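You operate a simulated robot arm through the tools that you are given. There is no shell and no other tool. Be economical: measure what you need, move in short steps, check, and stop when the job is done.

Carry out the task below with a simulated robot arm. There is one attempt and no reset: what you move stays moved.

## Task
Open the near right door, switch the near right lower outer lamp switch off and shut the door again. Take the seedling in a white pot from the top of the cart and put it on the top of the lamp bar rack. Put the tube that says "wheat" from the top of the measuring bench on the top of the seed cupboard and the tube that says "bean" on the upper shelf of the wall rack. Put three of the drying pouches from the top of the measuring bench on the white panel there. Pull the left cabinet left door open. The order is free. Set down upright: seedling in a white pot, tube.

Only the result counts: the job must be done as asked and must still hold three seconds after the hand-in. Knocking over, shifting, dropping, spilling or breaking anything else fails it.

## Robot
A 5-joint arm with a two-finger parallel gripper on a trunk, on a base that drives. Base frame: it is fixed to the floor where the robot stands at the start and does not move with it; the origin is under the middle of the robot, x ahead of it, y to its left, z up. Units: mm, rad, N and s.
It reaches about 1134 mm from its shoulder. Its first joint turns from -2.601 to 2.601 rad. Places, roughly: blue-capped tube, white tube [-3000, -500, 1000]; drying pouch [-2500, -250, 750]; left cabinet left door [1000, 2000, 1000]; near right door [100, -700, 1000]; near right lower outer lamp switch [200, -900, 1000]; seedling in a white pot (7x6x7 cm) [2100, -100, 1000]; top of the lamp bar rack [-1700, -800, 900]; top of the seed cupboard [-3200, 3500, 800]; upper shelf of the wall rack [-4100, 1200, 800]; white panel [-2750, -500, 750]. Payload 1.57 kg.
The tool frame sits at the grasp point between the pads (the TCP): z along the fingers, y along the line on which they close. The tips reach 30 mm beyond it. The gripper opens to 110 mm. The fingers are 24 mm wide and 12 mm thick; the gripper's body (48 by 112 mm) begins 78 mm behind the TCP.
Orientation is that of the tool frame in the base frame, as a unit quaternion [x, y, z, w]. With the fingers straight down and closing along the base's y, the tool's x points along the base's -x, its y along +y and its z along -z.

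## Interface
- The arm moves only by the tool jog_arm. Its argument "series" is a list of rows, each an object (a shift or turn left out is 0, a gripper value left out holds the last) with "delta_rot": the turn, a rotation vector about the tool's x, y, z in rad, a list of three; "delta_pos": the shift along the tool's x, y, z in mm, a list of three; "jaw": the finger opening in mm, from 0 to 110. In form: [{"delta_rot": [wx, wy, wz], "delta_pos": [tx, ty, tz], "jaw": jaw}, ...]. A call has 1 to 20 rows; each row is the pose to reach, as a shift and turn from the pose commanded when the call began, along the tool's axes at that moment. Rows are played at 5 a second. More than 50 mm and 0.15 rad between two rows, or a gripper value outside its range, and nothing of the call is played. Where a pose cannot be reached the arm comes as near as it can. A force on the tool above 40 N (or 10 N above the force at the start of the call, whichever is more), or a blocked arm, ends the call early, and 0.2 s more pass. Each finger travels about 72 mm/s and halts on what it meets, pressing with about 20 N; the grip force reading is that of the motor and also rises with nothing between the fingers. The clock runs only during rows and for 0.2 s after the last one: add rows that repeat a pose to give the fingers time. The reply holds the time, the measured pose of the TCP, the force on the tool along the base axes, the opening and the grip force, in the units named above and with some noise, with the torque about the TCP (base axes, N m) and any sound that the robot's microphone picked up.
- Cameras (640 x 400 px; columns grow to the right, rows downward): "scene" is now at [7.6, 166.8, 1905.3]; the picture's right is [-0.03, -1.00, -0.00], its down [-0.93, 0.03, -0.36] and it looks along [0.36, -0.01, -0.93] (base axes); focal length 214 px, centre (320, 200). "wrist" rides on the gripper at [70, 16, -141] in the tool frame; the picture's right is [-0.23, 0.97, 0.00], its down [-0.86, -0.20, -0.48] and it looks along [-0.47, -0.11, 0.88] (tool axes); focal length 222 px, centre (320, 200). There is no depth. A picture from a camera that has moved, and an enlarged one, comes with that camera's place and axes in the base frame and with its lens. The place of the scene camera against the robot may be out by one fixed shift of up to 12 mm in any direction.
- grab_frame(camera): a new picture of that camera. It takes no simulated time.
- lift_body(by): slides the trunk up (or, below 0, down) by that many mm; the arm and the scene camera ride with it, the base frame stays. It gives what a move gives, with no picture.
- steer(legs): drives the robot by 1 to 6 legs, each [ahead, turn to the left] in mm and rad, along the robot's own axes; the way and the turn of a leg run together, so that a leg with both is an arc; at most 1500 mm and 3.142 rad a leg. The arm and the cameras ride along, it lands a little off, and it stops where it bumps. It gives what a move gives.
- turn_head(pan, tilt): turns the head with the scene camera to pan (to the left, within 2.705 rad either way) and tilt (down, from -0.506 to 1.204), counted from straight ahead of the robot. It gives what a move gives.
- zoom(camera, box): a new picture of the part [left, top, right, bottom] of that camera's present view, enlarged. It takes no simulated time.
- finish_job(): hands the job in; it is judged then, once.

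Go step by step. Nothing tells you exact positions but the pictures and the camera data: compare them with the known pose of the tool, close in by small moves and look again before you grip or let go. The budget is 483 turns and 216 pictures, counting those below and the enlarged ones. Unless the task says otherwise, let go and move clear before handing in.

The tools are called after ">>>" by a JSON object that holds its "op" and its "data". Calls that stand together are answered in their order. jog_arm: Moves the arm, as the interface text tells. Its arguments: {"type":"object","properties":{"series":{"type":"array"}},"required":["series"]} The other tools are called the same way: lift_body (by) slides the trunk up or down; steer (legs) drives the base; turn_head (pan, tilt) turns the head that bears the scene camera; grab_frame (camera) takes a picture; zoom (camera, box) takes an enlarged picture of a part of a camera's view; finish_job () hands the job in.

At the start:

```text
t: 0.0
eef_pos: [403.4, -510.6, 1209.3]
tool_rot: [0.0, 1.0, 0.0, 0.0]
force: [-0.5, 0.7, 0.5]
wrist_torque: [0.02, -0.01, 0.0]
grip_width: 110.1
grip_force: 0.2
trunk travel left (down, up): [-943.0, 27.0]
robot x, y, heading: [1.6, -2.4, 0.003]
head pan, tilt: [-0.031, 1.201]
```

scene: 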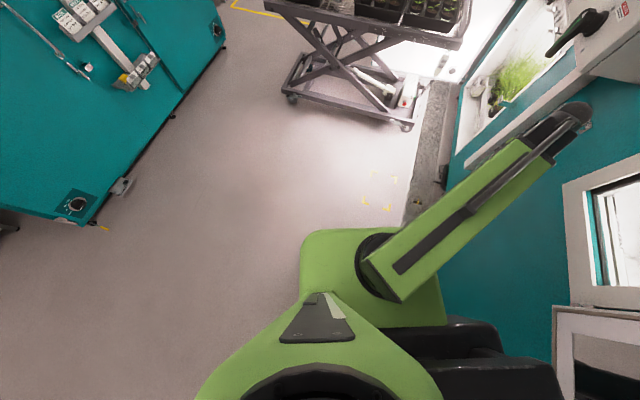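
wrist: 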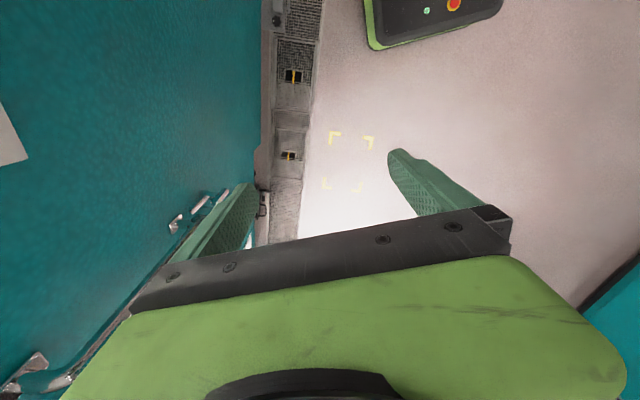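

The arm hangs beside a teal cabinet on the right, with the cart ahead. I'll look around with the head first.

>>> {"op": "turn_head", "data": {"pan": -0.9, "tilt": 0.6}}

>>> {"op": "grab_frame", "data": {"camera": "scene"}}

>>> {"op": "turn_head", "data": {"pan": 0, "tilt": 0.4}}

>>> {"op": "grab_frame", "data": {"camera": "scene"}}

>>> {"op": "turn_head", "data": {"pan": 1.3, "tilt": 0.4}}

>>> {"op": "grab_frame", "data": {"camera": "scene"}}

>>> {"op": "turn_head", "data": {"pan": 2.6, "tilt": 0.4}}

>>> {"op": "grab_frame", "data": {"camera": "scene"}}

>>> {"op": "turn_head", "data": {"pan": -2.6, "tilt": 0.4}}

>>> {"op": "grab_frame", "data": {"camera": "scene"}}

```text
t: 1.2
eef_pos: [402.6, -509.6, 1210.1]
tool_rot: [0.0, 1.0, 0.0, -0.001]
force: [0.2, 1.2, 0.2]
wrist_torque: [0.0, -0.01, -0.01]
grip_width: 110.0
grip_force: 0.1
trunk travel left (down, up): [-943.0, 27.0]
robot x, y, heading: [-2.3, 0.7, -0.002]
head pan, tilt: [-0.901, 0.6]
```

```text
213 pictures are left
camera scene: at [6.7, 99.4, 1949.8], right [-0.78, -0.62, 0.0], down [-0.35, 0.44, -0.82], along [0.51, -0.65, -0.57], focal length 214 px, centre (320, 200)
```

scene: 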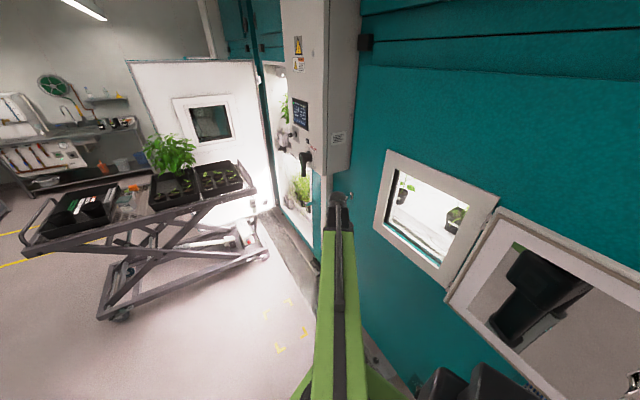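

```text
t: 2.4
eef_pos: [403.5, -510.1, 1209.9]
tool_rot: [0.0, 1.0, 0.0, 0.0]
force: [0.2, 0.5, -0.5]
wrist_torque: [-0.02, 0.0, -0.01]
grip_width: 110.0
grip_force: 0.1
trunk travel left (down, up): [-943.0, 27.0]
robot x, y, heading: [-1.5, 2.9, -0.001]
head pan, tilt: [0.0, 0.4]
```

```text
212 pictures are left
camera scene: at [44.3, 168.5, 1968.1], right [0.0, -1.0, 0.0], down [-0.39, 0.0, -0.92], along [0.92, 0.0, -0.39], focal length 214 px, centre (320, 200)
```

scene: 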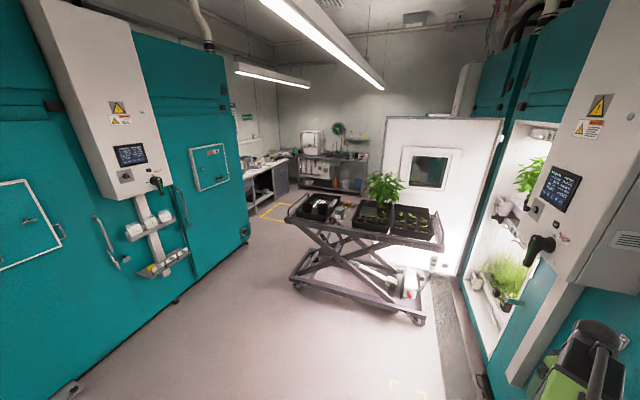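

```text
t: 3.9
eef_pos: [403.2, -510.3, 1210.5]
tool_rot: [0.0, 1.0, 0.0, 0.0]
force: [-0.2, -0.7, -0.6]
wrist_torque: [0.03, -0.01, 0.07]
grip_width: 110.0
grip_force: 0.1
trunk travel left (down, up): [-943.0, 27.0]
robot x, y, heading: [3.8, 1.9, -0.002]
head pan, tilt: [1.3, 0.4]
```

```text
211 pictures are left
camera scene: at [-23.5, 257.8, 1968.1], right [0.96, -0.27, 0.0], down [-0.1, -0.37, -0.92], along [0.25, 0.89, -0.39], focal length 214 px, centre (320, 200)
```

scene: 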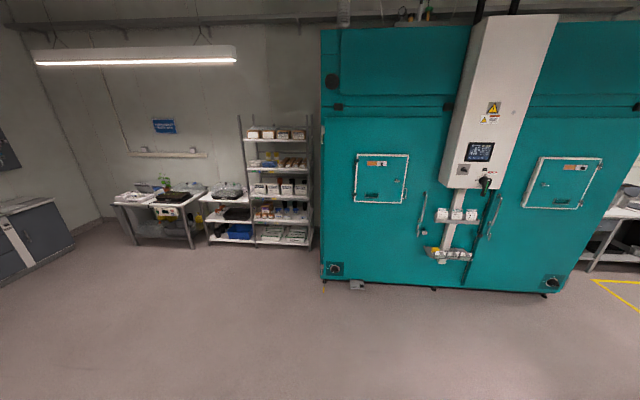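

```text
t: 5.3
eef_pos: [403.5, -510.6, 1210.3]
tool_rot: [0.0, 1.0, 0.0, 0.0]
force: [-0.4, 0.1, 0.6]
wrist_torque: [0.04, 0.04, 0.03]
grip_width: 110.1
grip_force: 0.1
trunk travel left (down, up): [-943.0, 27.0]
robot x, y, heading: [1.7, -2.1, -0.002]
head pan, tilt: [2.601, 0.4]
```

```text
210 pictures are left
camera scene: at [-127.7, 216.4, 1968.1], right [0.52, 0.86, 0.0], down [0.33, -0.2, -0.92], along [-0.79, 0.47, -0.39], focal length 214 px, centre (320, 200)
```

scene: 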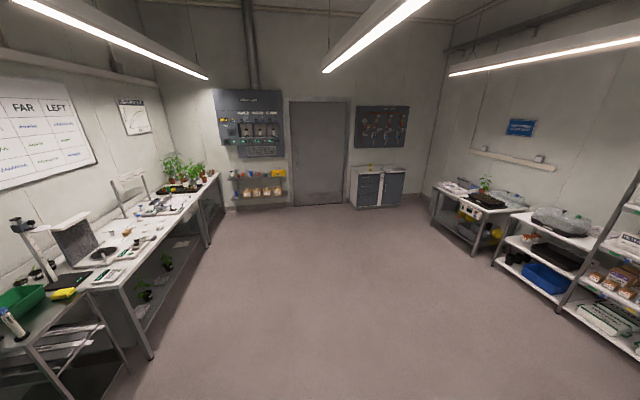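

```text
t: 9.4
eef_pos: [402.6, -512.0, 1210.0]
tool_rot: [0.001, 1.0, 0.0, 0.0]
force: [0.1, -0.5, -0.1]
wrist_torque: [0.01, -0.01, 0.03]
grip_width: 110.2
grip_force: 0.0
trunk travel left (down, up): [-943.0, 27.0]
robot x, y, heading: [-1.0, -3.0, 0.004]
head pan, tilt: [-2.601, 0.4]
```

```text
209 pictures are left
camera scene: at [-127.7, 120.8, 1968.1], right [-0.52, 0.86, 0.0], down [0.33, 0.2, -0.92], along [-0.79, -0.47, -0.39], focal length 214 px, centre (320, 200)
```

scene: 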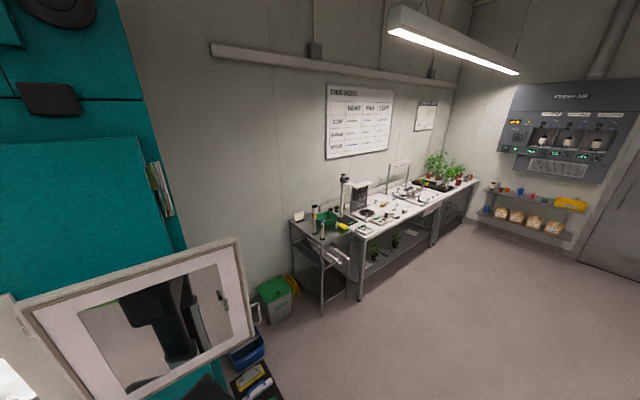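

The right cabinet's near door is beside me. I'll study it in detail now.

>>> {"op": "turn_head", "data": {"pan": -1.5, "tilt": 0.7}}

>>> {"op": "grab_frame", "data": {"camera": "scene"}}

>>> {"op": "turn_head", "data": {"pan": -0.6, "tilt": 0.4}}

>>> {"op": "zoom", "data": {"camera": "scene", "box": [240, 50, 560, 250]}}

```text
t: 10.7
eef_pos: [402.5, -509.4, 1210.5]
tool_rot: [0.0, 1.0, 0.0, 0.0]
force: [-0.4, 0.2, -0.5]
wrist_torque: [0.0, 0.01, 0.0]
grip_width: 109.9
grip_force: 0.1
trunk travel left (down, up): [-943.0, 27.0]
robot x, y, heading: [-1.4, -3.9, 0.002]
head pan, tilt: [-1.499, 0.7]
```

```text
208 pictures are left
camera scene: at [-42.3, 83.8, 1941.2], right [-1.0, -0.07, 0.0], down [-0.05, 0.64, -0.77], along [0.05, -0.76, -0.64], focal length 214 px, centre (320, 200)
```

scene: 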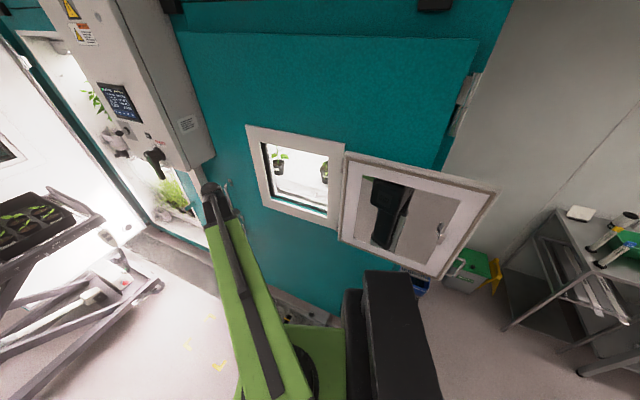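

```text
t: 11.9
eef_pos: [403.2, -510.1, 1209.7]
tool_rot: [0.0, 1.0, 0.0, 0.0]
force: [0.6, 0.1, -0.2]
wrist_torque: [0.01, -0.04, -0.03]
grip_width: 110.1
grip_force: 0.1
trunk travel left (down, up): [-943.0, 27.0]
robot x, y, heading: [-1.9, -3.8, -0.005]
head pan, tilt: [-0.6, 0.4]
```

```text
2.00 times, centred on (400, 150) of scene
camera zoom: at [28.1, 116.2, 1968.1], right [-0.57, -0.82, 0.0], down [-0.32, 0.22, -0.92], along [0.76, -0.52, -0.39], focal length 429 px, centre (160, 300)
```

zoom: 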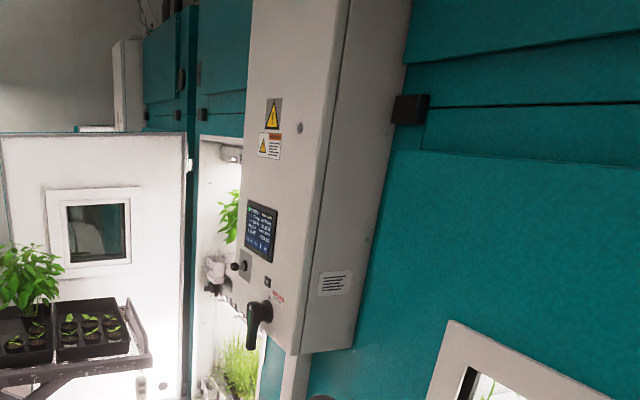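

Next I'll zoom on the left cabinet handles, which are probably the same as those on the right.

>>> {"op": "turn_head", "data": {"pan": 1.0, "tilt": 0.4}}

>>> {"op": "zoom", "data": {"camera": "scene", "box": [200, 120, 440, 270]}}

>>> {"op": "jog_arm", "data": {"series": [{"delta_pos": [30, 30, 0]}, {"delta_pos": [60, 60, 0]}, {"delta_pos": [90, 90, 0]}, {"delta_pos": [120, 120, 0]}, {"delta_pos": [140, 150, 0]}, {"delta_pos": [160, 180, 0]}, {"delta_pos": [180, 210, 0]}]}}

>>> {"op": "turn_head", "data": {"pan": -1.1, "tilt": 0.6}}

>>> {"op": "grab_frame", "data": {"camera": "scene"}}

```text
t: 13.6
eef_pos: [403.7, -510.5, 1209.5]
tool_rot: [-0.001, 1.0, 0.001, 0.0]
force: [-0.1, 0.4, 0.1]
wrist_torque: [-0.02, -0.01, 0.0]
grip_width: 110.0
grip_force: 0.1
trunk travel left (down, up): [-943.0, 27.0]
robot x, y, heading: [-0.7, -1.5, -0.004]
head pan, tilt: [1.0, 0.4]
```

```text
2.67 times, centred on (320, 195) of scene
camera zoom: at [1.8, 246.5, 1968.1], right [0.84, -0.54, 0.0], down [-0.21, -0.33, -0.92], along [0.5, 0.77, -0.39], focal length 572 px, centre (320, 213)
```

zoom: 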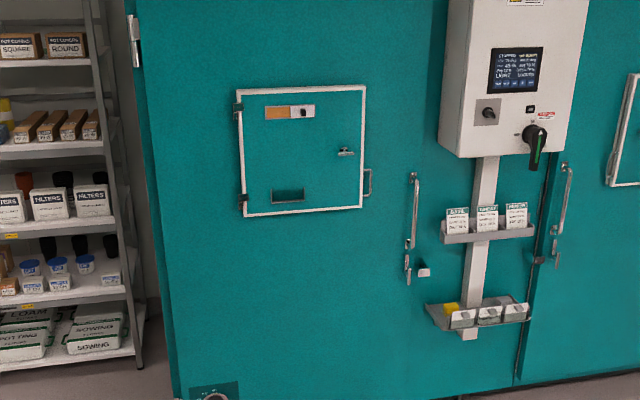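

```text
t: 15.2
eef_pos: [322.2, -447.2, 1210.6]
tool_rot: [0.0, 1.0, 0.001, 0.0]
force: [-0.2, 0.8, -0.7]
wrist_torque: [0.03, -0.01, 0.03]
grip_width: 110.1
grip_force: 0.1
out of reach, approached as far as the arm can: row 2, 3, 4, 5, 6, 7
trunk travel left (down, up): [-943.0, 27.0]
robot x, y, heading: [-0.3, 2.2, 0.0]
head pan, tilt: [1.0, 0.4]
```

```text
t: 17.2
eef_pos: [322.3, -445.9, 1210.5]
tool_rot: [0.0, 1.0, 0.001, 0.0]
force: [0.0, 0.2, 0.5]
wrist_torque: [0.05, 0.0, -0.06]
grip_width: 110.1
grip_force: 0.1
trunk travel left (down, up): [-943.0, 27.0]
robot x, y, heading: [0.5, -2.1, -0.005]
head pan, tilt: [-1.1, 0.6]
```

```text
205 pictures are left
camera scene: at [-8.1, 89.9, 1949.9], right [-0.89, -0.45, 0.0], down [-0.26, 0.5, -0.83], along [0.38, -0.73, -0.56], focal length 214 px, centre (320, 200)
```

scene: 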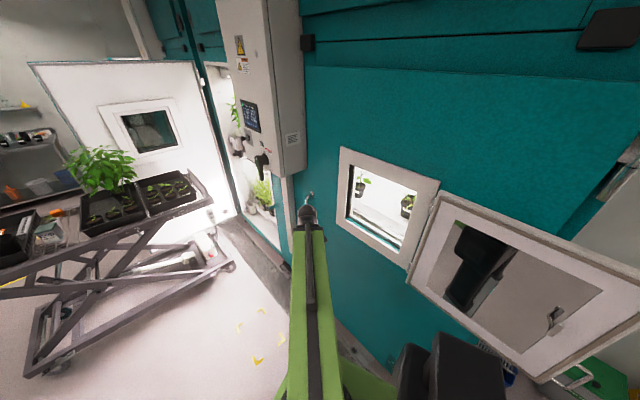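

>>> {"op": "jog_arm", "data": {"series": [{"delta_pos": [-45, 20, 0]}, {"delta_pos": [-90, 45, 0]}, {"delta_pos": [-130, 75, 0]}, {"delta_pos": [-165, 110, 0]}, {"delta_pos": [-195, 150, 0]}, {"delta_pos": [-220, 190, 0]}, {"delta_pos": [-240, 235, 0]}, {"delta_pos": [-255, 280, 0]}, {"delta_pos": [-265, 325, 0]}, {"delta_pos": [-270, 370, 0]}, {"delta_pos": [-275, 415, 0]}, {"delta_pos": [-275, 460, 0]}]}}

>>> {"op": "grab_frame", "data": {"camera": "scene"}}

```text
refused: row 2 steps farther than a row can; nothing moved
```

```text
204 pictures are left
camera scene: at [-8.1, 89.9, 1949.9], right [-0.89, -0.45, 0.0], down [-0.26, 0.5, -0.83], along [0.38, -0.73, -0.56], focal length 214 px, centre (320, 200)
```

scene: 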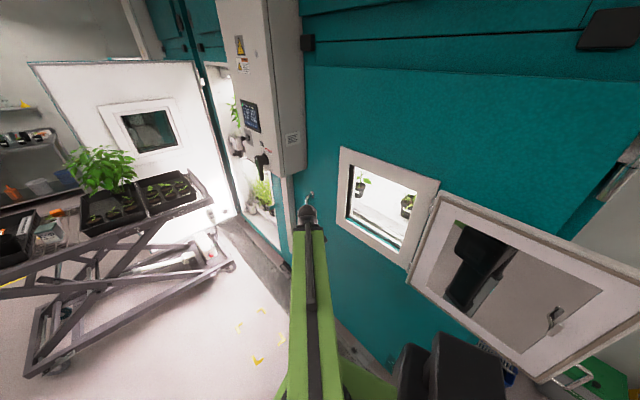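

>>> {"op": "jog_arm", "data": {"series": [{"delta_pos": [-40, 20, 0]}, {"delta_pos": [-80, 43, 0]}, {"delta_pos": [-115, 73, 0]}, {"delta_pos": [-150, 108, 0]}, {"delta_pos": [-180, 147, 0]}, {"delta_pos": [-205, 187, 0]}, {"delta_pos": [-225, 230, 0]}, {"delta_pos": [-240, 275, 0]}, {"delta_pos": [-250, 320, 0]}, {"delta_pos": [-255, 365, 0]}, {"delta_pos": [-260, 410, 0]}, {"delta_pos": [-260, 455, 0]}]}}

>>> {"op": "grab_frame", "data": {"camera": "scene"}}

```text
t: 19.8
eef_pos: [579.8, 16.1, 1209.3]
tool_rot: [0.001, 1.0, 0.0, -0.001]
force: [-0.6, 0.1, -0.2]
wrist_torque: [-0.02, -0.02, 0.02]
grip_width: 110.1
grip_force: 0.0
out of reach, approached as far as the arm can: row 4, 8, 9
trunk travel left (down, up): [-943.0, 27.0]
robot x, y, heading: [-1.9, 4.9, 0.003]
head pan, tilt: [-1.1, 0.6]
```

```text
203 pictures are left
camera scene: at [-8.3, 90.9, 1949.8], right [-0.89, -0.45, 0.0], down [-0.26, 0.5, -0.83], along [0.37, -0.74, -0.56], focal length 214 px, centre (320, 200)
```

scene: 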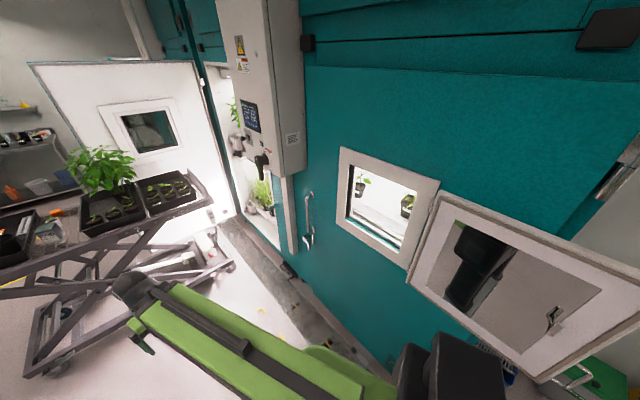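

>>> {"op": "zoom", "data": {"camera": "scene", "box": [230, 150, 390, 250]}}

>>> {"op": "zoom", "data": {"camera": "scene", "box": [60, 130, 220, 230]}}

```text
4.00 times, centred on (310, 200) of scene
camera zoom: at [-8.3, 90.9, 1949.8], right [-0.89, -0.45, 0.0], down [-0.26, 0.5, -0.83], along [0.37, -0.74, -0.56], focal length 858 px, centre (360, 200)
```

zoom: 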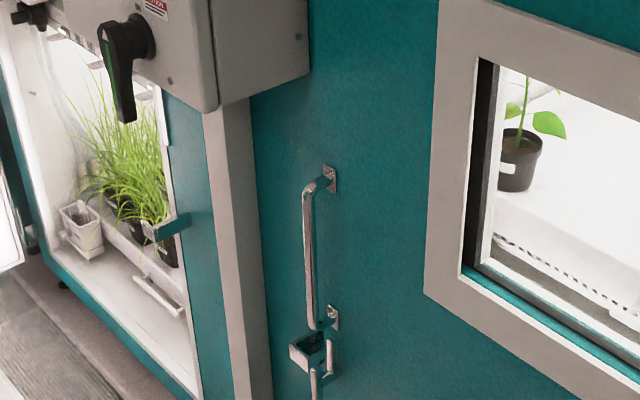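

```text
4.00 times, centred on (140, 180) of scene
camera zoom: at [-8.3, 90.9, 1949.8], right [-0.89, -0.45, 0.0], down [-0.26, 0.5, -0.83], along [0.37, -0.74, -0.56], focal length 858 px, centre (1040, 280)
```

zoom: 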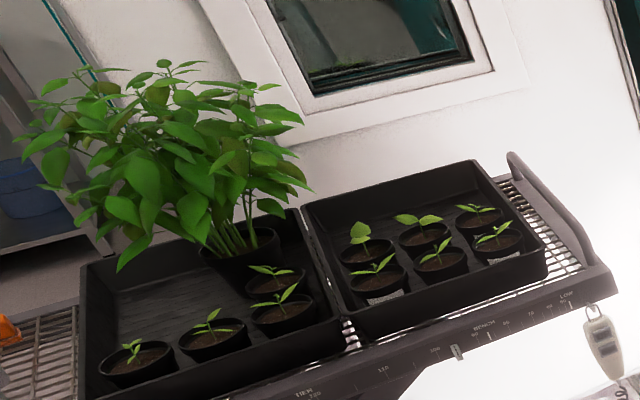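

The right door's bow handle is at about x≈430 and z≈1140–1370, with a latch piece below it. I'll drive ahead so I stand clear of the door's swing, then inspect it.

>>> {"op": "steer", "data": {"legs": [[550, 0]]}}

>>> {"op": "turn_head", "data": {"pan": -1.6, "tilt": 0.8}}

>>> {"op": "grab_frame", "data": {"camera": "scene"}}

```text
t: 22.9
eef_pos: [1113.5, 13.6, 1210.5]
tool_rot: [0.001, 1.0, 0.0, -0.001]
force: [-0.7, 0.4, 0.4]
wrist_torque: [-0.03, 0.01, -0.03]
grip_width: 109.7
grip_force: 0.1
trunk travel left (down, up): [-943.0, 27.0]
robot x, y, heading: [531.7, -0.8, -0.003]
head pan, tilt: [-1.1, 0.6]
```

```text
t: 23.8
eef_pos: [1112.3, 14.3, 1210.7]
tool_rot: [0.0, 1.0, 0.0, -0.001]
force: [0.2, -0.1, 0.1]
wrist_torque: [-0.03, 0.0, -0.01]
grip_width: 110.2
grip_force: 0.1
trunk travel left (down, up): [-943.0, 27.0]
robot x, y, heading: [532.5, -2.6, 0.003]
head pan, tilt: [-1.6, 0.799]
```

```text
200 pictures are left
camera scene: at [482.2, 87.8, 1933.0], right [-1.0, 0.03, 0.0], down [0.02, 0.72, -0.7], along [-0.02, -0.7, -0.72], focal length 214 px, centre (320, 200)
```

scene: 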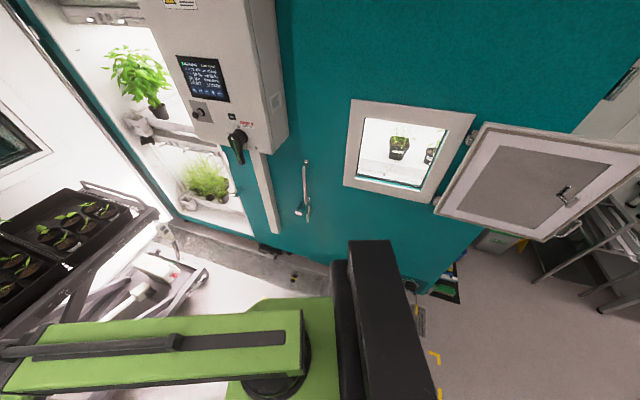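

>>> {"op": "zoom", "data": {"camera": "scene", "box": [250, 140, 370, 230]}}

>>> {"op": "zoom", "data": {"camera": "scene", "box": [340, 90, 480, 210]}}

>>> {"op": "zoom", "data": {"camera": "scene", "box": [0, 180, 160, 290]}}

```text
4.44 times, centred on (310, 185) of scene
camera zoom: at [482.2, 87.8, 1933.0], right [-1.0, 0.03, 0.0], down [0.02, 0.72, -0.7], along [-0.02, -0.7, -0.72], focal length 953 px, centre (364, 267)
```

zoom: 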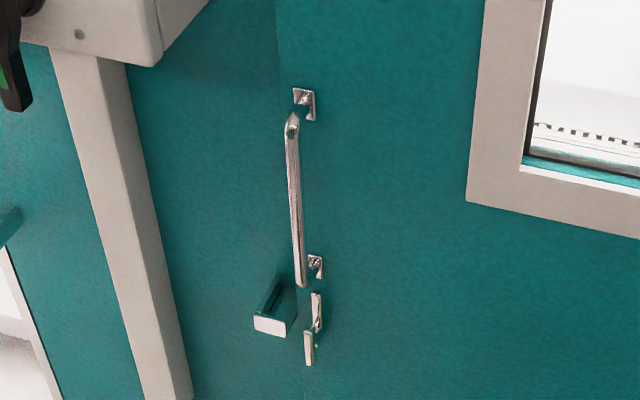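

```text
3.33 times, centred on (410, 150) of scene
camera zoom: at [482.2, 87.8, 1933.0], right [-1.0, 0.03, 0.0], down [0.02, 0.72, -0.7], along [-0.02, -0.7, -0.72], focal length 715 px, centre (20, 367)
```

zoom: 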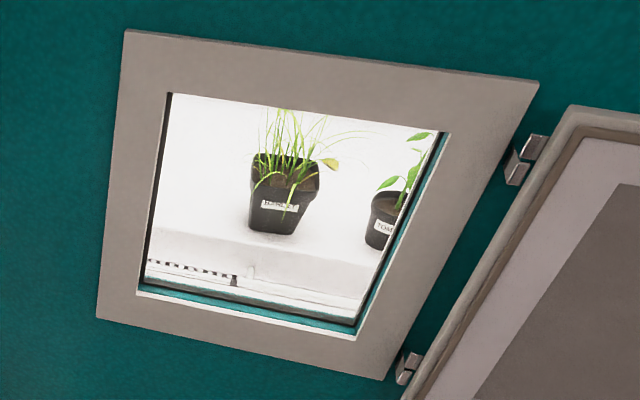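

```text
3.64 times, centred on (80, 235) of scene
camera zoom: at [482.2, 87.8, 1933.0], right [-1.0, 0.03, 0.0], down [0.02, 0.72, -0.7], along [-0.02, -0.7, -0.72], focal length 780 px, centre (1193, 73)
```

zoom: 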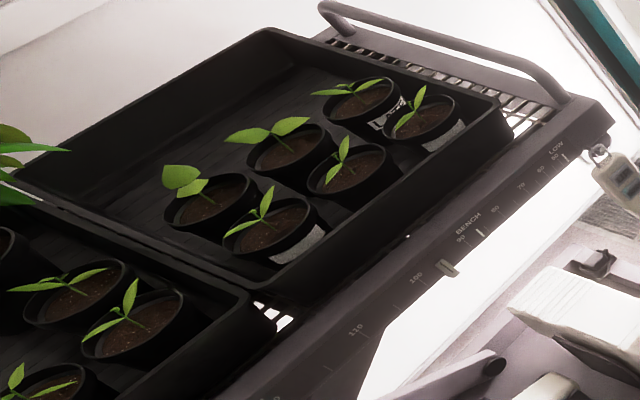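

The handle bar is near (545,-890), z 950–1228, and the latch tongue below it looks released. I'll swing the arm to the right and spin it so the wrist camera ends up on top.

>>> {"op": "jog_arm", "data": {"series": [{"delta_pos": [2, -45.5, 0], "delta_rot": [0, 0, -0.0785]}, {"delta_pos": [7, -91, 0], "delta_rot": [0, 0, -0.157]}, {"delta_pos": [16, -135, 0], "delta_rot": [0, 0, -0.2356]}, {"delta_pos": [28, -179, 0], "delta_rot": [0, 0, -0.314]}, {"delta_pos": [44, -222, 0], "delta_rot": [0, 0, -0.393]}, {"delta_pos": [63, -263, 0], "delta_rot": [0, 0, -0.471]}, {"delta_pos": [86, -303, 0], "delta_rot": [0, 0, -0.55]}, {"delta_pos": [111, -341, 0], "delta_rot": [0, 0, -0.628]}, {"delta_pos": [139, -377, 0], "delta_rot": [0, 0, -0.707]}, {"delta_pos": [170, -410, 0], "delta_rot": [0, 0, -0.785]}, {"delta_pos": [203, -441, 0], "delta_rot": [0, 0, -0.864]}, {"delta_pos": [239, -469, 0], "delta_rot": [0, 0, -0.942]}, {"delta_pos": [277, -494, 0], "delta_rot": [0, 0, -1.021]}, {"delta_pos": [317, -517, 0], "delta_rot": [0, 0, -1.1]}, {"delta_pos": [358, -536, 0], "delta_rot": [0, 0, -1.178]}, {"delta_pos": [401, -552, 0], "delta_rot": [0, 0, -1.257]}, {"delta_pos": [445, -564, 0], "delta_rot": [0, 0, -1.335]}, {"delta_pos": [489, -573, 0], "delta_rot": [0, 0, -1.414]}, {"delta_pos": [534, -578, 0], "delta_rot": [0, 0, -1.492]}, {"delta_pos": [575, -580, 0], "delta_rot": [0, 0, -1.571]}]}}

```text
t: 28.0
eef_pos: [593.4, -561.9, 1209.7]
tool_rot: [-0.668, 0.744, 0.001, -0.001]
force: [-0.2, -0.1, 1.1]
wrist_torque: [0.0, 0.01, 0.04]
grip_width: 109.9
grip_force: 0.1
out of reach, approached as far as the arm can: row 10, 11, 12, 13, 19, 20
trunk travel left (down, up): [-943.0, 27.0]
robot x, y, heading: [532.2, 4.1, 0.0]
head pan, tilt: [-1.6, 0.799]
```

>>> {"op": "jog_arm", "data": {"series": [{"delta_pos": [22, 0, 8], "delta_rot": [0, 0.13, 0]}, {"delta_pos": [44, 0, 16], "delta_rot": [0, 0.26, 0]}, {"delta_pos": [66, 0, 24], "delta_rot": [0, 0.39, 0]}, {"delta_pos": [88, 0, 32], "delta_rot": [0, 0.52, 0]}, {"delta_pos": [110, 0, 40], "delta_rot": [0, 0.65, 0]}, {"delta_pos": [132, 0, 48], "delta_rot": [0, 0.78, 0]}, {"delta_pos": [154, 0, 60], "delta_rot": [0, 0.91, 0]}, {"delta_pos": [176, 0, 72], "delta_rot": [0, 1.04, 0]}, {"delta_pos": [195, 0, 84], "delta_rot": [0, 1.17, 0]}, {"delta_pos": [210, 0, 96], "delta_rot": [0, 1.3, 0]}, {"delta_pos": [222, 0, 110], "delta_rot": [0, 1.43, 0]}, {"delta_pos": [234, 0, 130], "delta_rot": [0, 1.571, 0]}]}}

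>>> {"op": "grab_frame", "data": {"camera": "scene"}}

>>> {"op": "grab_frame", "data": {"camera": "wrist"}}

```text
t: 30.6
eef_pos: [580.3, -813.2, 1444.7]
tool_rot: [-0.476, 0.529, -0.47, -0.524]
force: [-0.5, -0.6, 0.7]
wrist_torque: [-0.02, 0.05, 0.0]
grip_width: 109.7
grip_force: 0.0
out of reach, approached as far as the arm can: row 1, 2, 3, 4, 5, 6, 7, 8, 9, 10, 11, 12
trunk travel left (down, up): [-943.0, 27.0]
robot x, y, heading: [533.3, -0.3, 0.003]
head pan, tilt: [-1.6, 0.799]
```

```text
196 pictures are left
camera scene: at [482.0, 86.8, 1933.0], right [-1.0, 0.03, 0.0], down [0.02, 0.72, -0.7], along [-0.02, -0.7, -0.72], focal length 214 px, centre (320, 200)
```

scene: 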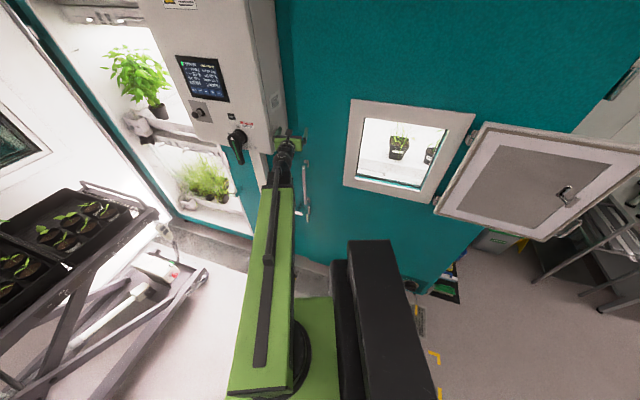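

```text
195 pictures are left
camera wrist: at [579.2, -671.9, 1516.7], right [-0.97, 0.11, -0.23], down [0.25, 0.46, -0.85], along [0.01, -0.88, -0.48], focal length 222 px, centre (320, 200)
```

wrist: 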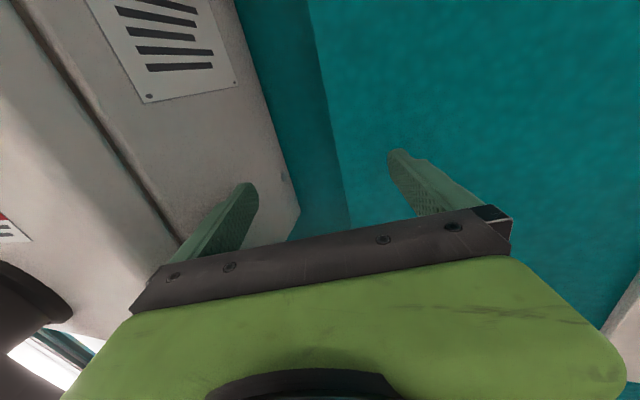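

The arm works high here with a level tool. I'll shift away from the control box, then lower the trunk.

>>> {"op": "jog_arm", "data": {"series": [{"delta_pos": [0, 0, 0]}]}}

>>> {"op": "jog_arm", "data": {"series": [{"delta_pos": [0, 20, 0]}, {"delta_pos": [0, 40, 0]}]}}

```text
t: 31.0
eef_pos: [579.3, -813.5, 1445.2]
tool_rot: [-0.477, 0.528, -0.469, -0.524]
force: [-0.6, 0.2, 0.2]
wrist_torque: [0.01, 0.0, 0.0]
grip_width: 110.0
grip_force: 0.0
trunk travel left (down, up): [-943.0, 27.0]
robot x, y, heading: [531.7, -1.5, 0.005]
head pan, tilt: [-1.6, 0.799]
```

```text
t: 31.6
eef_pos: [532.6, -798.3, 1447.1]
tool_rot: [0.473, -0.526, 0.47, 0.528]
force: [-0.6, -0.3, -0.7]
wrist_torque: [-0.01, 0.0, 0.0]
grip_width: 110.1
grip_force: 0.1
out of reach, approached as far as the arm can: row 1, 2
trunk travel left (down, up): [-943.0, 27.0]
robot x, y, heading: [531.8, 1.9, -0.003]
head pan, tilt: [-1.6, 0.799]
```

>>> {"op": "grab_frame", "data": {"camera": "scene"}}

>>> {"op": "jog_arm", "data": {"series": [{"delta_pos": [0, 0, 0]}]}}

```text
194 pictures are left
camera scene: at [481.6, 88.0, 1933.0], right [-1.0, 0.03, 0.0], down [0.02, 0.72, -0.7], along [-0.02, -0.7, -0.72], focal length 214 px, centre (320, 200)
```

scene: 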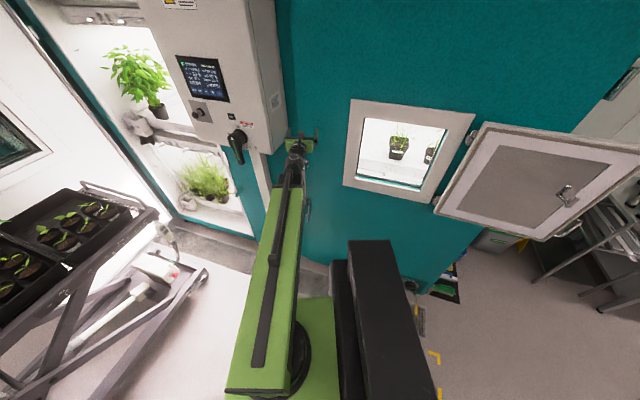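

```text
t: 32.0
eef_pos: [533.8, -799.6, 1447.9]
tool_rot: [0.473, -0.526, 0.472, 0.526]
force: [1.1, -0.6, -0.4]
wrist_torque: [-0.01, -0.02, -0.02]
grip_width: 109.8
grip_force: 0.0
trunk travel left (down, up): [-943.0, 27.0]
robot x, y, heading: [532.2, -5.0, -0.003]
head pan, tilt: [-1.6, 0.799]
```

>>> {"op": "lift_body", "data": {"by": -370}}

>>> {"op": "grab_frame", "data": {"camera": "wrist"}}

>>> {"op": "grab_frame", "data": {"camera": "scene"}}

```text
t: 35.6
eef_pos: [533.5, -799.0, 1077.3]
tool_rot: [0.473, -0.526, 0.47, 0.527]
force: [-0.6, -0.1, -0.4]
wrist_torque: [0.0, 0.01, 0.01]
grip_width: 109.9
grip_force: 0.0
trunk travel left (down, up): [-573.0, 397.0]
robot x, y, heading: [531.6, -2.4, -0.002]
head pan, tilt: [-1.6, 0.799]
```

```text
193 pictures are left
camera wrist: at [533.1, -656.5, 1147.9], right [-0.97, 0.11, -0.22], down [0.25, 0.46, -0.86], along [0.01, -0.88, -0.47], focal length 222 px, centre (320, 200)
```

wrist: 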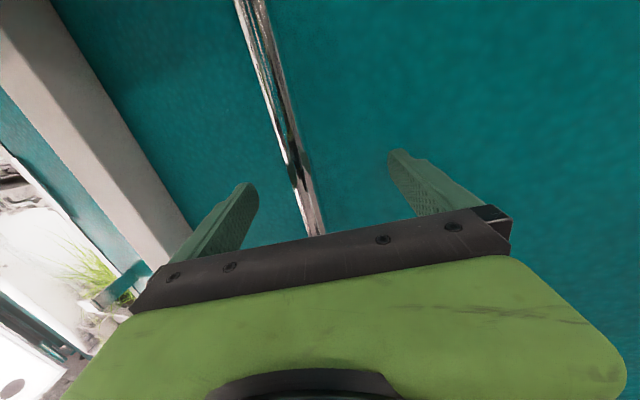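

```text
192 pictures are left
camera scene: at [481.9, 87.8, 1563.0], right [-1.0, 0.03, 0.0], down [0.02, 0.72, -0.7], along [-0.02, -0.7, -0.72], focal length 214 px, centre (320, 200)
```

scene: 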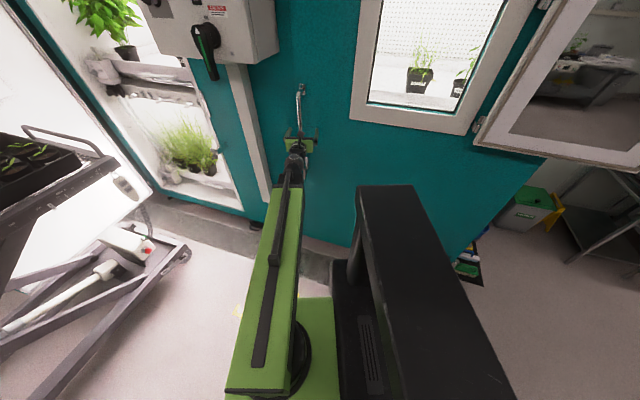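

The bar lies between the fingers, about 30 mm off centre. I'll centre on it and advance.

>>> {"op": "jog_arm", "data": {"series": [{"delta_pos": [0, -16, 20]}, {"delta_pos": [0, -32, 45]}, {"delta_pos": [0, -32, 70]}]}}

>>> {"op": "grab_frame", "data": {"camera": "wrist"}}

```text
t: 36.0
eef_pos: [543.2, -814.1, 1078.1]
tool_rot: [-0.47, 0.528, -0.471, -0.528]
force: [1.8, 7.6, -1.2]
wrist_torque: [0.02, 0.04, -0.47]
grip_width: 108.8
grip_force: 0.0
trunk travel left (down, up): [-573.0, 397.0]
robot x, y, heading: [534.7, -2.5, -0.001]
head pan, tilt: [-1.6, 0.799]
stopped in row 2: the force on the tool passed its limit at 90 N (the readings are from after the stop); the commanded pose is now the measured one
```

```text
191 pictures are left
camera wrist: at [543.8, -672.3, 1148.6], right [-0.97, 0.11, -0.23], down [0.26, 0.45, -0.85], along [0.01, -0.88, -0.47], focal length 222 px, centre (320, 200)
```

wrist: 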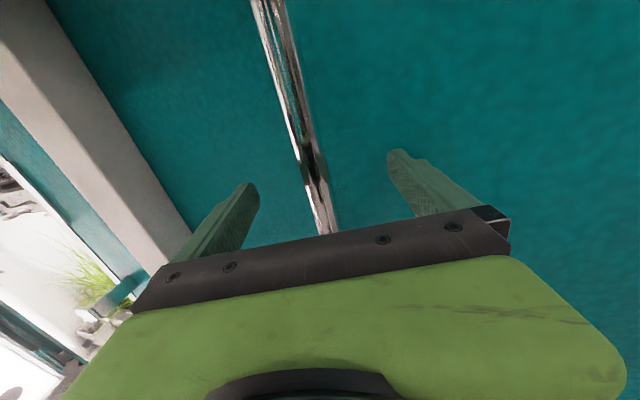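

The fingertips have touched the door panel, so the bar is already between the fingers. I'll back off a little and close.

>>> {"op": "jog_arm", "data": {"series": [{"delta_pos": [0, -10, -8]}, {"delta_pos": [0, -10, -8], "jaw": 60}, {"delta_pos": [0, -10, -8], "jaw": 60}, {"delta_pos": [0, -10, -8], "jaw": 60}]}}

>>> {"op": "grab_frame", "data": {"camera": "wrist"}}

```text
t: 37.0
eef_pos: [553.5, -810.1, 1077.1]
tool_rot: [0.47, -0.528, 0.47, 0.528]
force: [0.0, 0.2, 0.4]
wrist_torque: [0.0, -0.03, -0.01]
grip_width: 59.8
grip_force: 0.1
trunk travel left (down, up): [-573.0, 397.0]
robot x, y, heading: [531.9, -2.6, -0.003]
head pan, tilt: [-1.6, 0.799]
```

```text
190 pictures are left
camera wrist: at [553.7, -666.1, 1147.9], right [-0.97, 0.11, -0.23], down [0.26, 0.45, -0.85], along [0.01, -0.88, -0.47], focal length 222 px, centre (320, 200)
```

wrist: 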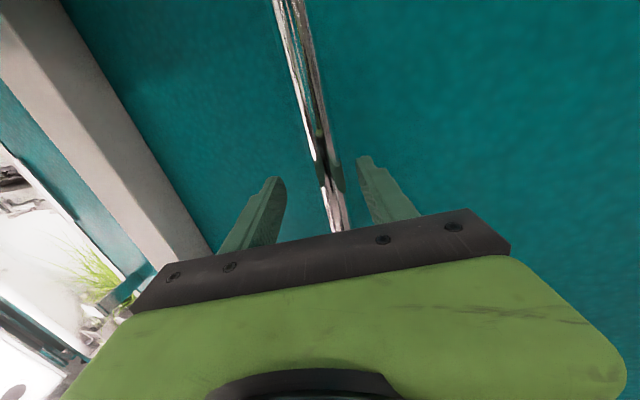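

>>> {"op": "jog_arm", "data": {"series": [{"delta_pos": [0, 5, 0], "jaw": 30}, {"delta_pos": [0, 5, 0], "jaw": 0}, {"delta_pos": [0, 5, 0], "jaw": 0}, {"delta_pos": [0, 5, 0], "jaw": 0}]}}

>>> {"op": "grab_frame", "data": {"camera": "wrist"}}

```text
t: 38.0
eef_pos: [543.2, -809.4, 1077.5]
tool_rot: [-0.468, 0.531, -0.469, -0.529]
force: [-22.7, 10.3, -9.8]
wrist_torque: [-0.01, 0.41, -0.18]
grip_width: 19.9
grip_force: 34.1
trunk travel left (down, up): [-573.0, 397.0]
robot x, y, heading: [532.2, 0.2, -0.003]
head pan, tilt: [-1.6, 0.799]
```

```text
189 pictures are left
camera wrist: at [544.8, -665.7, 1147.9], right [-0.97, 0.12, -0.23], down [0.26, 0.45, -0.85], along [0.0, -0.88, -0.47], focal length 222 px, centre (320, 200)
```

wrist: 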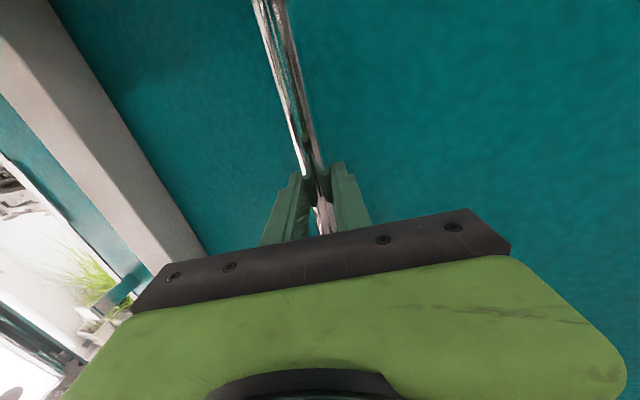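

The bar is gripped at 20 mm width. I'll pull gently along +y.

>>> {"op": "jog_arm", "data": {"series": [{"delta_pos": [0, 5, -10]}, {"delta_pos": [0, 6, -20]}, {"delta_pos": [0, 7, -30]}, {"delta_pos": [0, 8, -40]}]}}

>>> {"op": "grab_frame", "data": {"camera": "scene"}}

```text
t: 39.0
eef_pos: [553.3, -770.0, 1076.8]
tool_rot: [-0.475, 0.525, -0.475, -0.523]
force: [12.4, -7.4, 11.0]
wrist_torque: [0.08, -0.01, 0.23]
grip_width: 19.9
grip_force: 33.8
trunk travel left (down, up): [-573.0, 397.0]
robot x, y, heading: [533.6, 2.8, -0.003]
head pan, tilt: [-1.6, 0.799]
stopped in row 4: the force on the tool passed its limit at 43 N (the readings are from after the stop); the commanded pose is now the measured one
```

```text
188 pictures are left
camera scene: at [483.5, 88.0, 1563.0], right [-1.0, 0.03, 0.0], down [0.02, 0.72, -0.7], along [-0.02, -0.7, -0.72], focal length 214 px, centre (320, 200)
```

scene: 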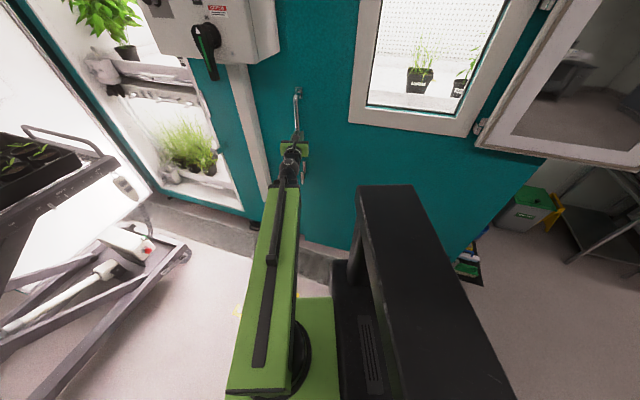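

>>> {"op": "zoom", "data": {"camera": "scene", "box": [220, 70, 380, 190]}}

>>> {"op": "jog_arm", "data": {"series": [{"delta_pos": [0, 3, -10]}, {"delta_pos": [0, 6, -20]}, {"delta_pos": [0, 9, -30]}, {"delta_pos": [0, 12, -40]}]}}

```text
3.33 times, centred on (300, 130) of scene
camera zoom: at [483.5, 88.0, 1563.0], right [-1.0, 0.03, 0.0], down [0.02, 0.72, -0.7], along [-0.02, -0.7, -0.72], focal length 715 px, centre (387, 433)
```

zoom: 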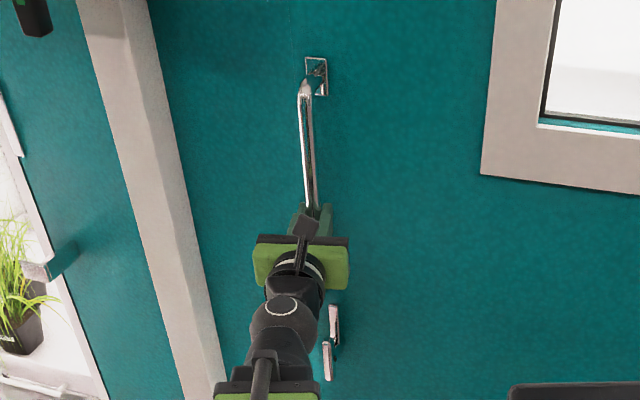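

```text
t: 39.5
eef_pos: [556.3, -761.7, 1077.7]
tool_rot: [-0.477, 0.522, -0.479, -0.52]
force: [13.9, -4.7, 11.1]
wrist_torque: [0.11, 0.03, 0.22]
grip_width: 20.0
grip_force: 33.1
out of reach, approached as far as the arm can: row 2
trunk travel left (down, up): [-573.0, 397.0]
robot x, y, heading: [533.9, -3.2, 0.0]
head pan, tilt: [-1.6, 0.799]
stopped in row 2: the force on the tool passed its limit at 43 N (the readings are from after the stop); the commanded pose is now the measured one
```

>>> {"op": "grab_frame", "data": {"camera": "wrist"}}

```text
186 pictures are left
camera wrist: at [552.7, -618.6, 1147.9], right [-0.97, 0.08, -0.23], down [0.24, 0.46, -0.85], along [0.04, -0.88, -0.47], focal length 222 px, centre (320, 200)
```

wrist: 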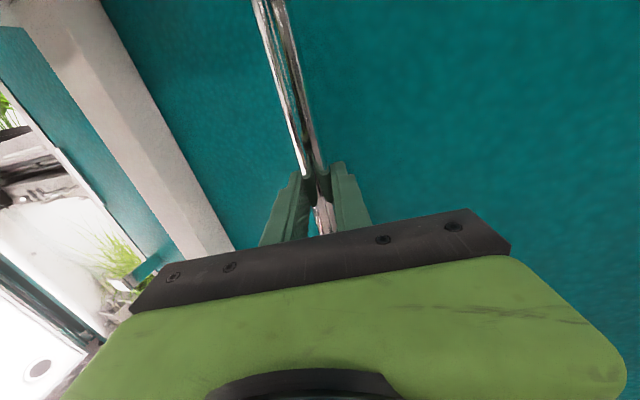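

The door has followed by about 48 mm, but the arm is at its minimum radius. I'll release, back off upward and re-stand facing the door, so I can pull by driving backwards.

>>> {"op": "jog_arm", "data": {"series": [{"delta_pos": [0, 0, 0], "jaw": 50}, {"delta_pos": [0, 0, 0], "jaw": 80}, {"delta_pos": [0, 0, 0], "jaw": 80}]}}

>>> {"op": "jog_arm", "data": {"series": [{"delta_pos": [20, 0, -20]}, {"delta_pos": [40, 0, -40]}, {"delta_pos": [60, 0, -60]}, {"delta_pos": [80, 0, -80]}, {"delta_pos": [100, 0, -100]}]}}

>>> {"op": "grab_frame", "data": {"camera": "scene"}}

```text
t: 40.3
eef_pos: [552.9, -760.3, 1077.7]
tool_rot: [-0.476, 0.524, -0.477, -0.521]
force: [0.1, -0.8, -0.4]
wrist_torque: [0.01, -0.02, -0.02]
grip_width: 79.9
grip_force: 0.1
trunk travel left (down, up): [-573.0, 397.0]
robot x, y, heading: [534.4, -2.1, 0.001]
head pan, tilt: [-1.6, 0.799]
```

```text
t: 41.5
eef_pos: [552.0, -761.6, 1077.1]
tool_rot: [-0.477, 0.523, -0.478, -0.52]
force: [0.5, 0.0, -0.4]
wrist_torque: [-0.01, 0.0, 0.0]
grip_width: 79.9
grip_force: 0.1
out of reach, approached as far as the arm can: row 1, 2, 3, 4, 5
trunk travel left (down, up): [-573.0, 397.0]
robot x, y, heading: [534.9, 2.2, -0.003]
head pan, tilt: [-1.6, 0.799]
```

```text
185 pictures are left
camera scene: at [482.2, 87.8, 1563.0], right [-1.0, 0.03, 0.0], down [0.02, 0.72, -0.7], along [-0.02, -0.7, -0.72], focal length 214 px, centre (320, 200)
```

scene: 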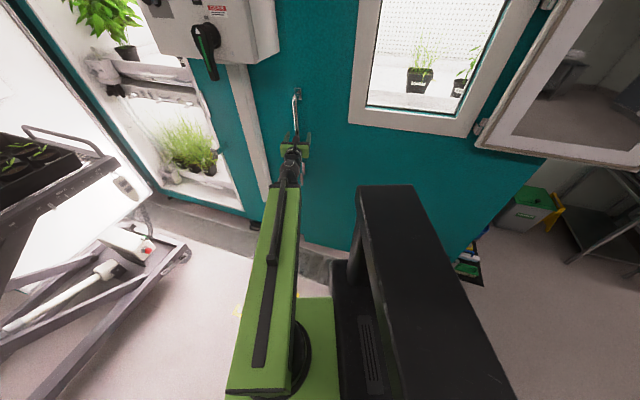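

>>> {"op": "jog_arm", "data": {"series": [{"delta_pos": [0, 0, 0], "jaw": 110}, {"delta_pos": [0, 0, 0], "jaw": 110}]}}

>>> {"op": "lift_body", "data": {"by": 70}}

>>> {"op": "jog_arm", "data": {"series": [{"delta_pos": [-31, 0, -2], "delta_rot": [0, -0.13, 0]}, {"delta_pos": [-62, 0, -8], "delta_rot": [0, -0.26, 0]}, {"delta_pos": [-92, 0, -18], "delta_rot": [0, -0.39, 0]}, {"delta_pos": [-120, 0, -32], "delta_rot": [0, -0.52, 0]}, {"delta_pos": [-146, 0, -50], "delta_rot": [0, -0.65, 0]}, {"delta_pos": [-170, 0, -70], "delta_rot": [0, -0.78, 0]}, {"delta_pos": [-190, 0, -93], "delta_rot": [0, -0.91, 0]}, {"delta_pos": [-208, 0, -119], "delta_rot": [0, -1.04, 0]}, {"delta_pos": [-221, 0, -147], "delta_rot": [0, -1.17, 0]}, {"delta_pos": [-231, 0, -176], "delta_rot": [0, -1.3, 0]}, {"delta_pos": [-238, 0, -207], "delta_rot": [0, -1.43, 0]}, {"delta_pos": [-240, 0, -240], "delta_rot": [0, -1.571, 0]}]}}

```text
t: 42.1
eef_pos: [553.3, -762.4, 1076.7]
tool_rot: [-0.477, 0.523, -0.478, -0.52]
force: [-0.2, 0.6, 0.2]
wrist_torque: [0.01, -0.05, -0.04]
grip_width: 109.8
grip_force: 0.0
trunk travel left (down, up): [-573.0, 397.0]
robot x, y, heading: [530.6, 0.6, -0.0]
head pan, tilt: [-1.6, 0.799]
```

```text
t: 43.2
eef_pos: [553.7, -762.2, 1147.7]
tool_rot: [-0.476, 0.524, -0.478, -0.52]
force: [-0.1, 0.4, -0.2]
wrist_torque: [0.06, -0.02, -0.02]
grip_width: 110.0
grip_force: 0.0
trunk travel left (down, up): [-643.0, 327.0]
robot x, y, heading: [534.5, 1.3, 0.001]
head pan, tilt: [-1.6, 0.799]
```

```text
t: 45.8
eef_pos: [596.6, -523.7, 910.2]
tool_rot: [-0.669, 0.743, 0.001, 0.0]
force: [0.3, -0.3, 0.2]
wrist_torque: [0.01, -0.01, -0.06]
grip_width: 109.8
grip_force: 0.0
out of reach, approached as far as the arm can: row 1, 4, 5, 6, 7, 8, 9, 10, 11, 12
trunk travel left (down, up): [-643.0, 327.0]
robot x, y, heading: [532.2, -2.6, -0.004]
head pan, tilt: [-1.6, 0.799]
```

>>> {"op": "jog_arm", "data": {"series": [{"delta_pos": [-9, -42, 0], "delta_rot": [0, 0, -0.093]}, {"delta_pos": [-21, -83, 0], "delta_rot": [0, 0, -0.186]}, {"delta_pos": [-37, -123, 0], "delta_rot": [0, 0, -0.279]}, {"delta_pos": [-55, -162, 0], "delta_rot": [0, 0, -0.372]}, {"delta_pos": [-78, -199, 0], "delta_rot": [0, 0, -0.465]}, {"delta_pos": [-103, -234, 0], "delta_rot": [0, 0, -0.558]}, {"delta_pos": [-131, -268, 0], "delta_rot": [0, 0, -0.651]}, {"delta_pos": [-162, -299, 0], "delta_rot": [0, 0, -0.744]}, {"delta_pos": [-195, -329, 0], "delta_rot": [0, 0, -0.837]}, {"delta_pos": [-231, -355, 0], "delta_rot": [0, 0, -0.93]}, {"delta_pos": [-269, -378, 0], "delta_rot": [0, 0, -1.023]}, {"delta_pos": [-309, -398, 0], "delta_rot": [0, 0, -1.116]}, {"delta_pos": [-351, -414, 0], "delta_rot": [0, 0, -1.209]}, {"delta_pos": [-394, -428, 0], "delta_rot": [0, 0, -1.302]}, {"delta_pos": [-438, -438, 0], "delta_rot": [0, 0, -1.395]}, {"delta_pos": [-482, -446, 0], "delta_rot": [0, 0, -1.488]}, {"delta_pos": [-528, -449, 0], "delta_rot": [0, 0, -1.581]}, {"delta_pos": [-574, -448, 0], "delta_rot": [0, 0, -1.675]}]}}

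>>> {"op": "steer", "data": {"legs": [[0, -1.571]]}}

>>> {"op": "turn_head", "data": {"pan": -0.1, "tilt": 0.6}}

>>> {"op": "grab_frame", "data": {"camera": "scene"}}

```text
t: 49.6
eef_pos: [1105.2, 56.5, 910.3]
tool_rot: [1.0, -0.009, 0.002, 0.007]
force: [0.4, 0.2, 0.3]
wrist_torque: [0.04, 0.03, 0.05]
grip_width: 110.2
grip_force: 0.1
out of reach, approached as far as the arm can: row 1, 2, 3, 4, 5, 6, 7, 8, 9, 10, 11, 12, 13, 14, 15, 16, 17, 18
trunk travel left (down, up): [-643.0, 327.0]
robot x, y, heading: [530.2, -3.8, -0.002]
head pan, tilt: [-1.6, 0.799]
```

```text
t: 53.7
eef_pos: [621.8, -565.6, 911.2]
tool_rot: [0.721, -0.693, -0.002, 0.007]
force: [0.6, 0.6, 0.2]
wrist_torque: [-0.03, 0.01, -0.01]
grip_width: 110.3
grip_force: 0.0
trunk travel left (down, up): [-643.0, 327.0]
robot x, y, heading: [498.8, 1.7, -1.511]
head pan, tilt: [-1.6, 0.799]
```

```text
t: 55.3
eef_pos: [620.5, -565.2, 908.5]
tool_rot: [0.72, -0.694, -0.003, 0.006]
force: [-1.1, 0.9, -0.4]
wrist_torque: [0.02, 0.0, -0.02]
grip_width: 110.0
grip_force: 0.0
trunk travel left (down, up): [-643.0, 327.0]
robot x, y, heading: [498.5, 2.6, -1.509]
head pan, tilt: [-0.099, 0.6]
```

```text
184 pictures are left
camera scene: at [658.1, -33.9, 1649.9], right [-1.0, 0.04, 0.0], down [0.02, 0.56, -0.83], along [-0.03, -0.82, -0.56], focal length 214 px, centre (320, 200)
```

scene: 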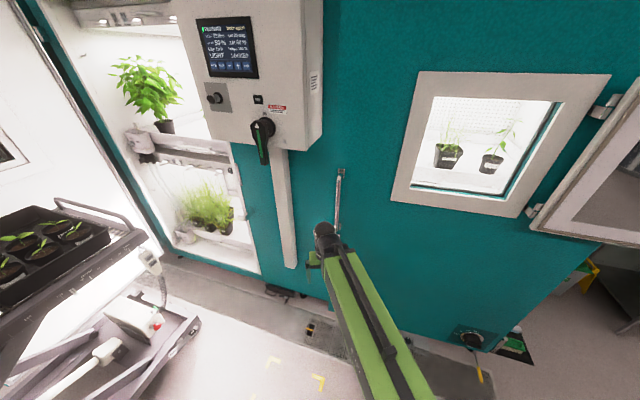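

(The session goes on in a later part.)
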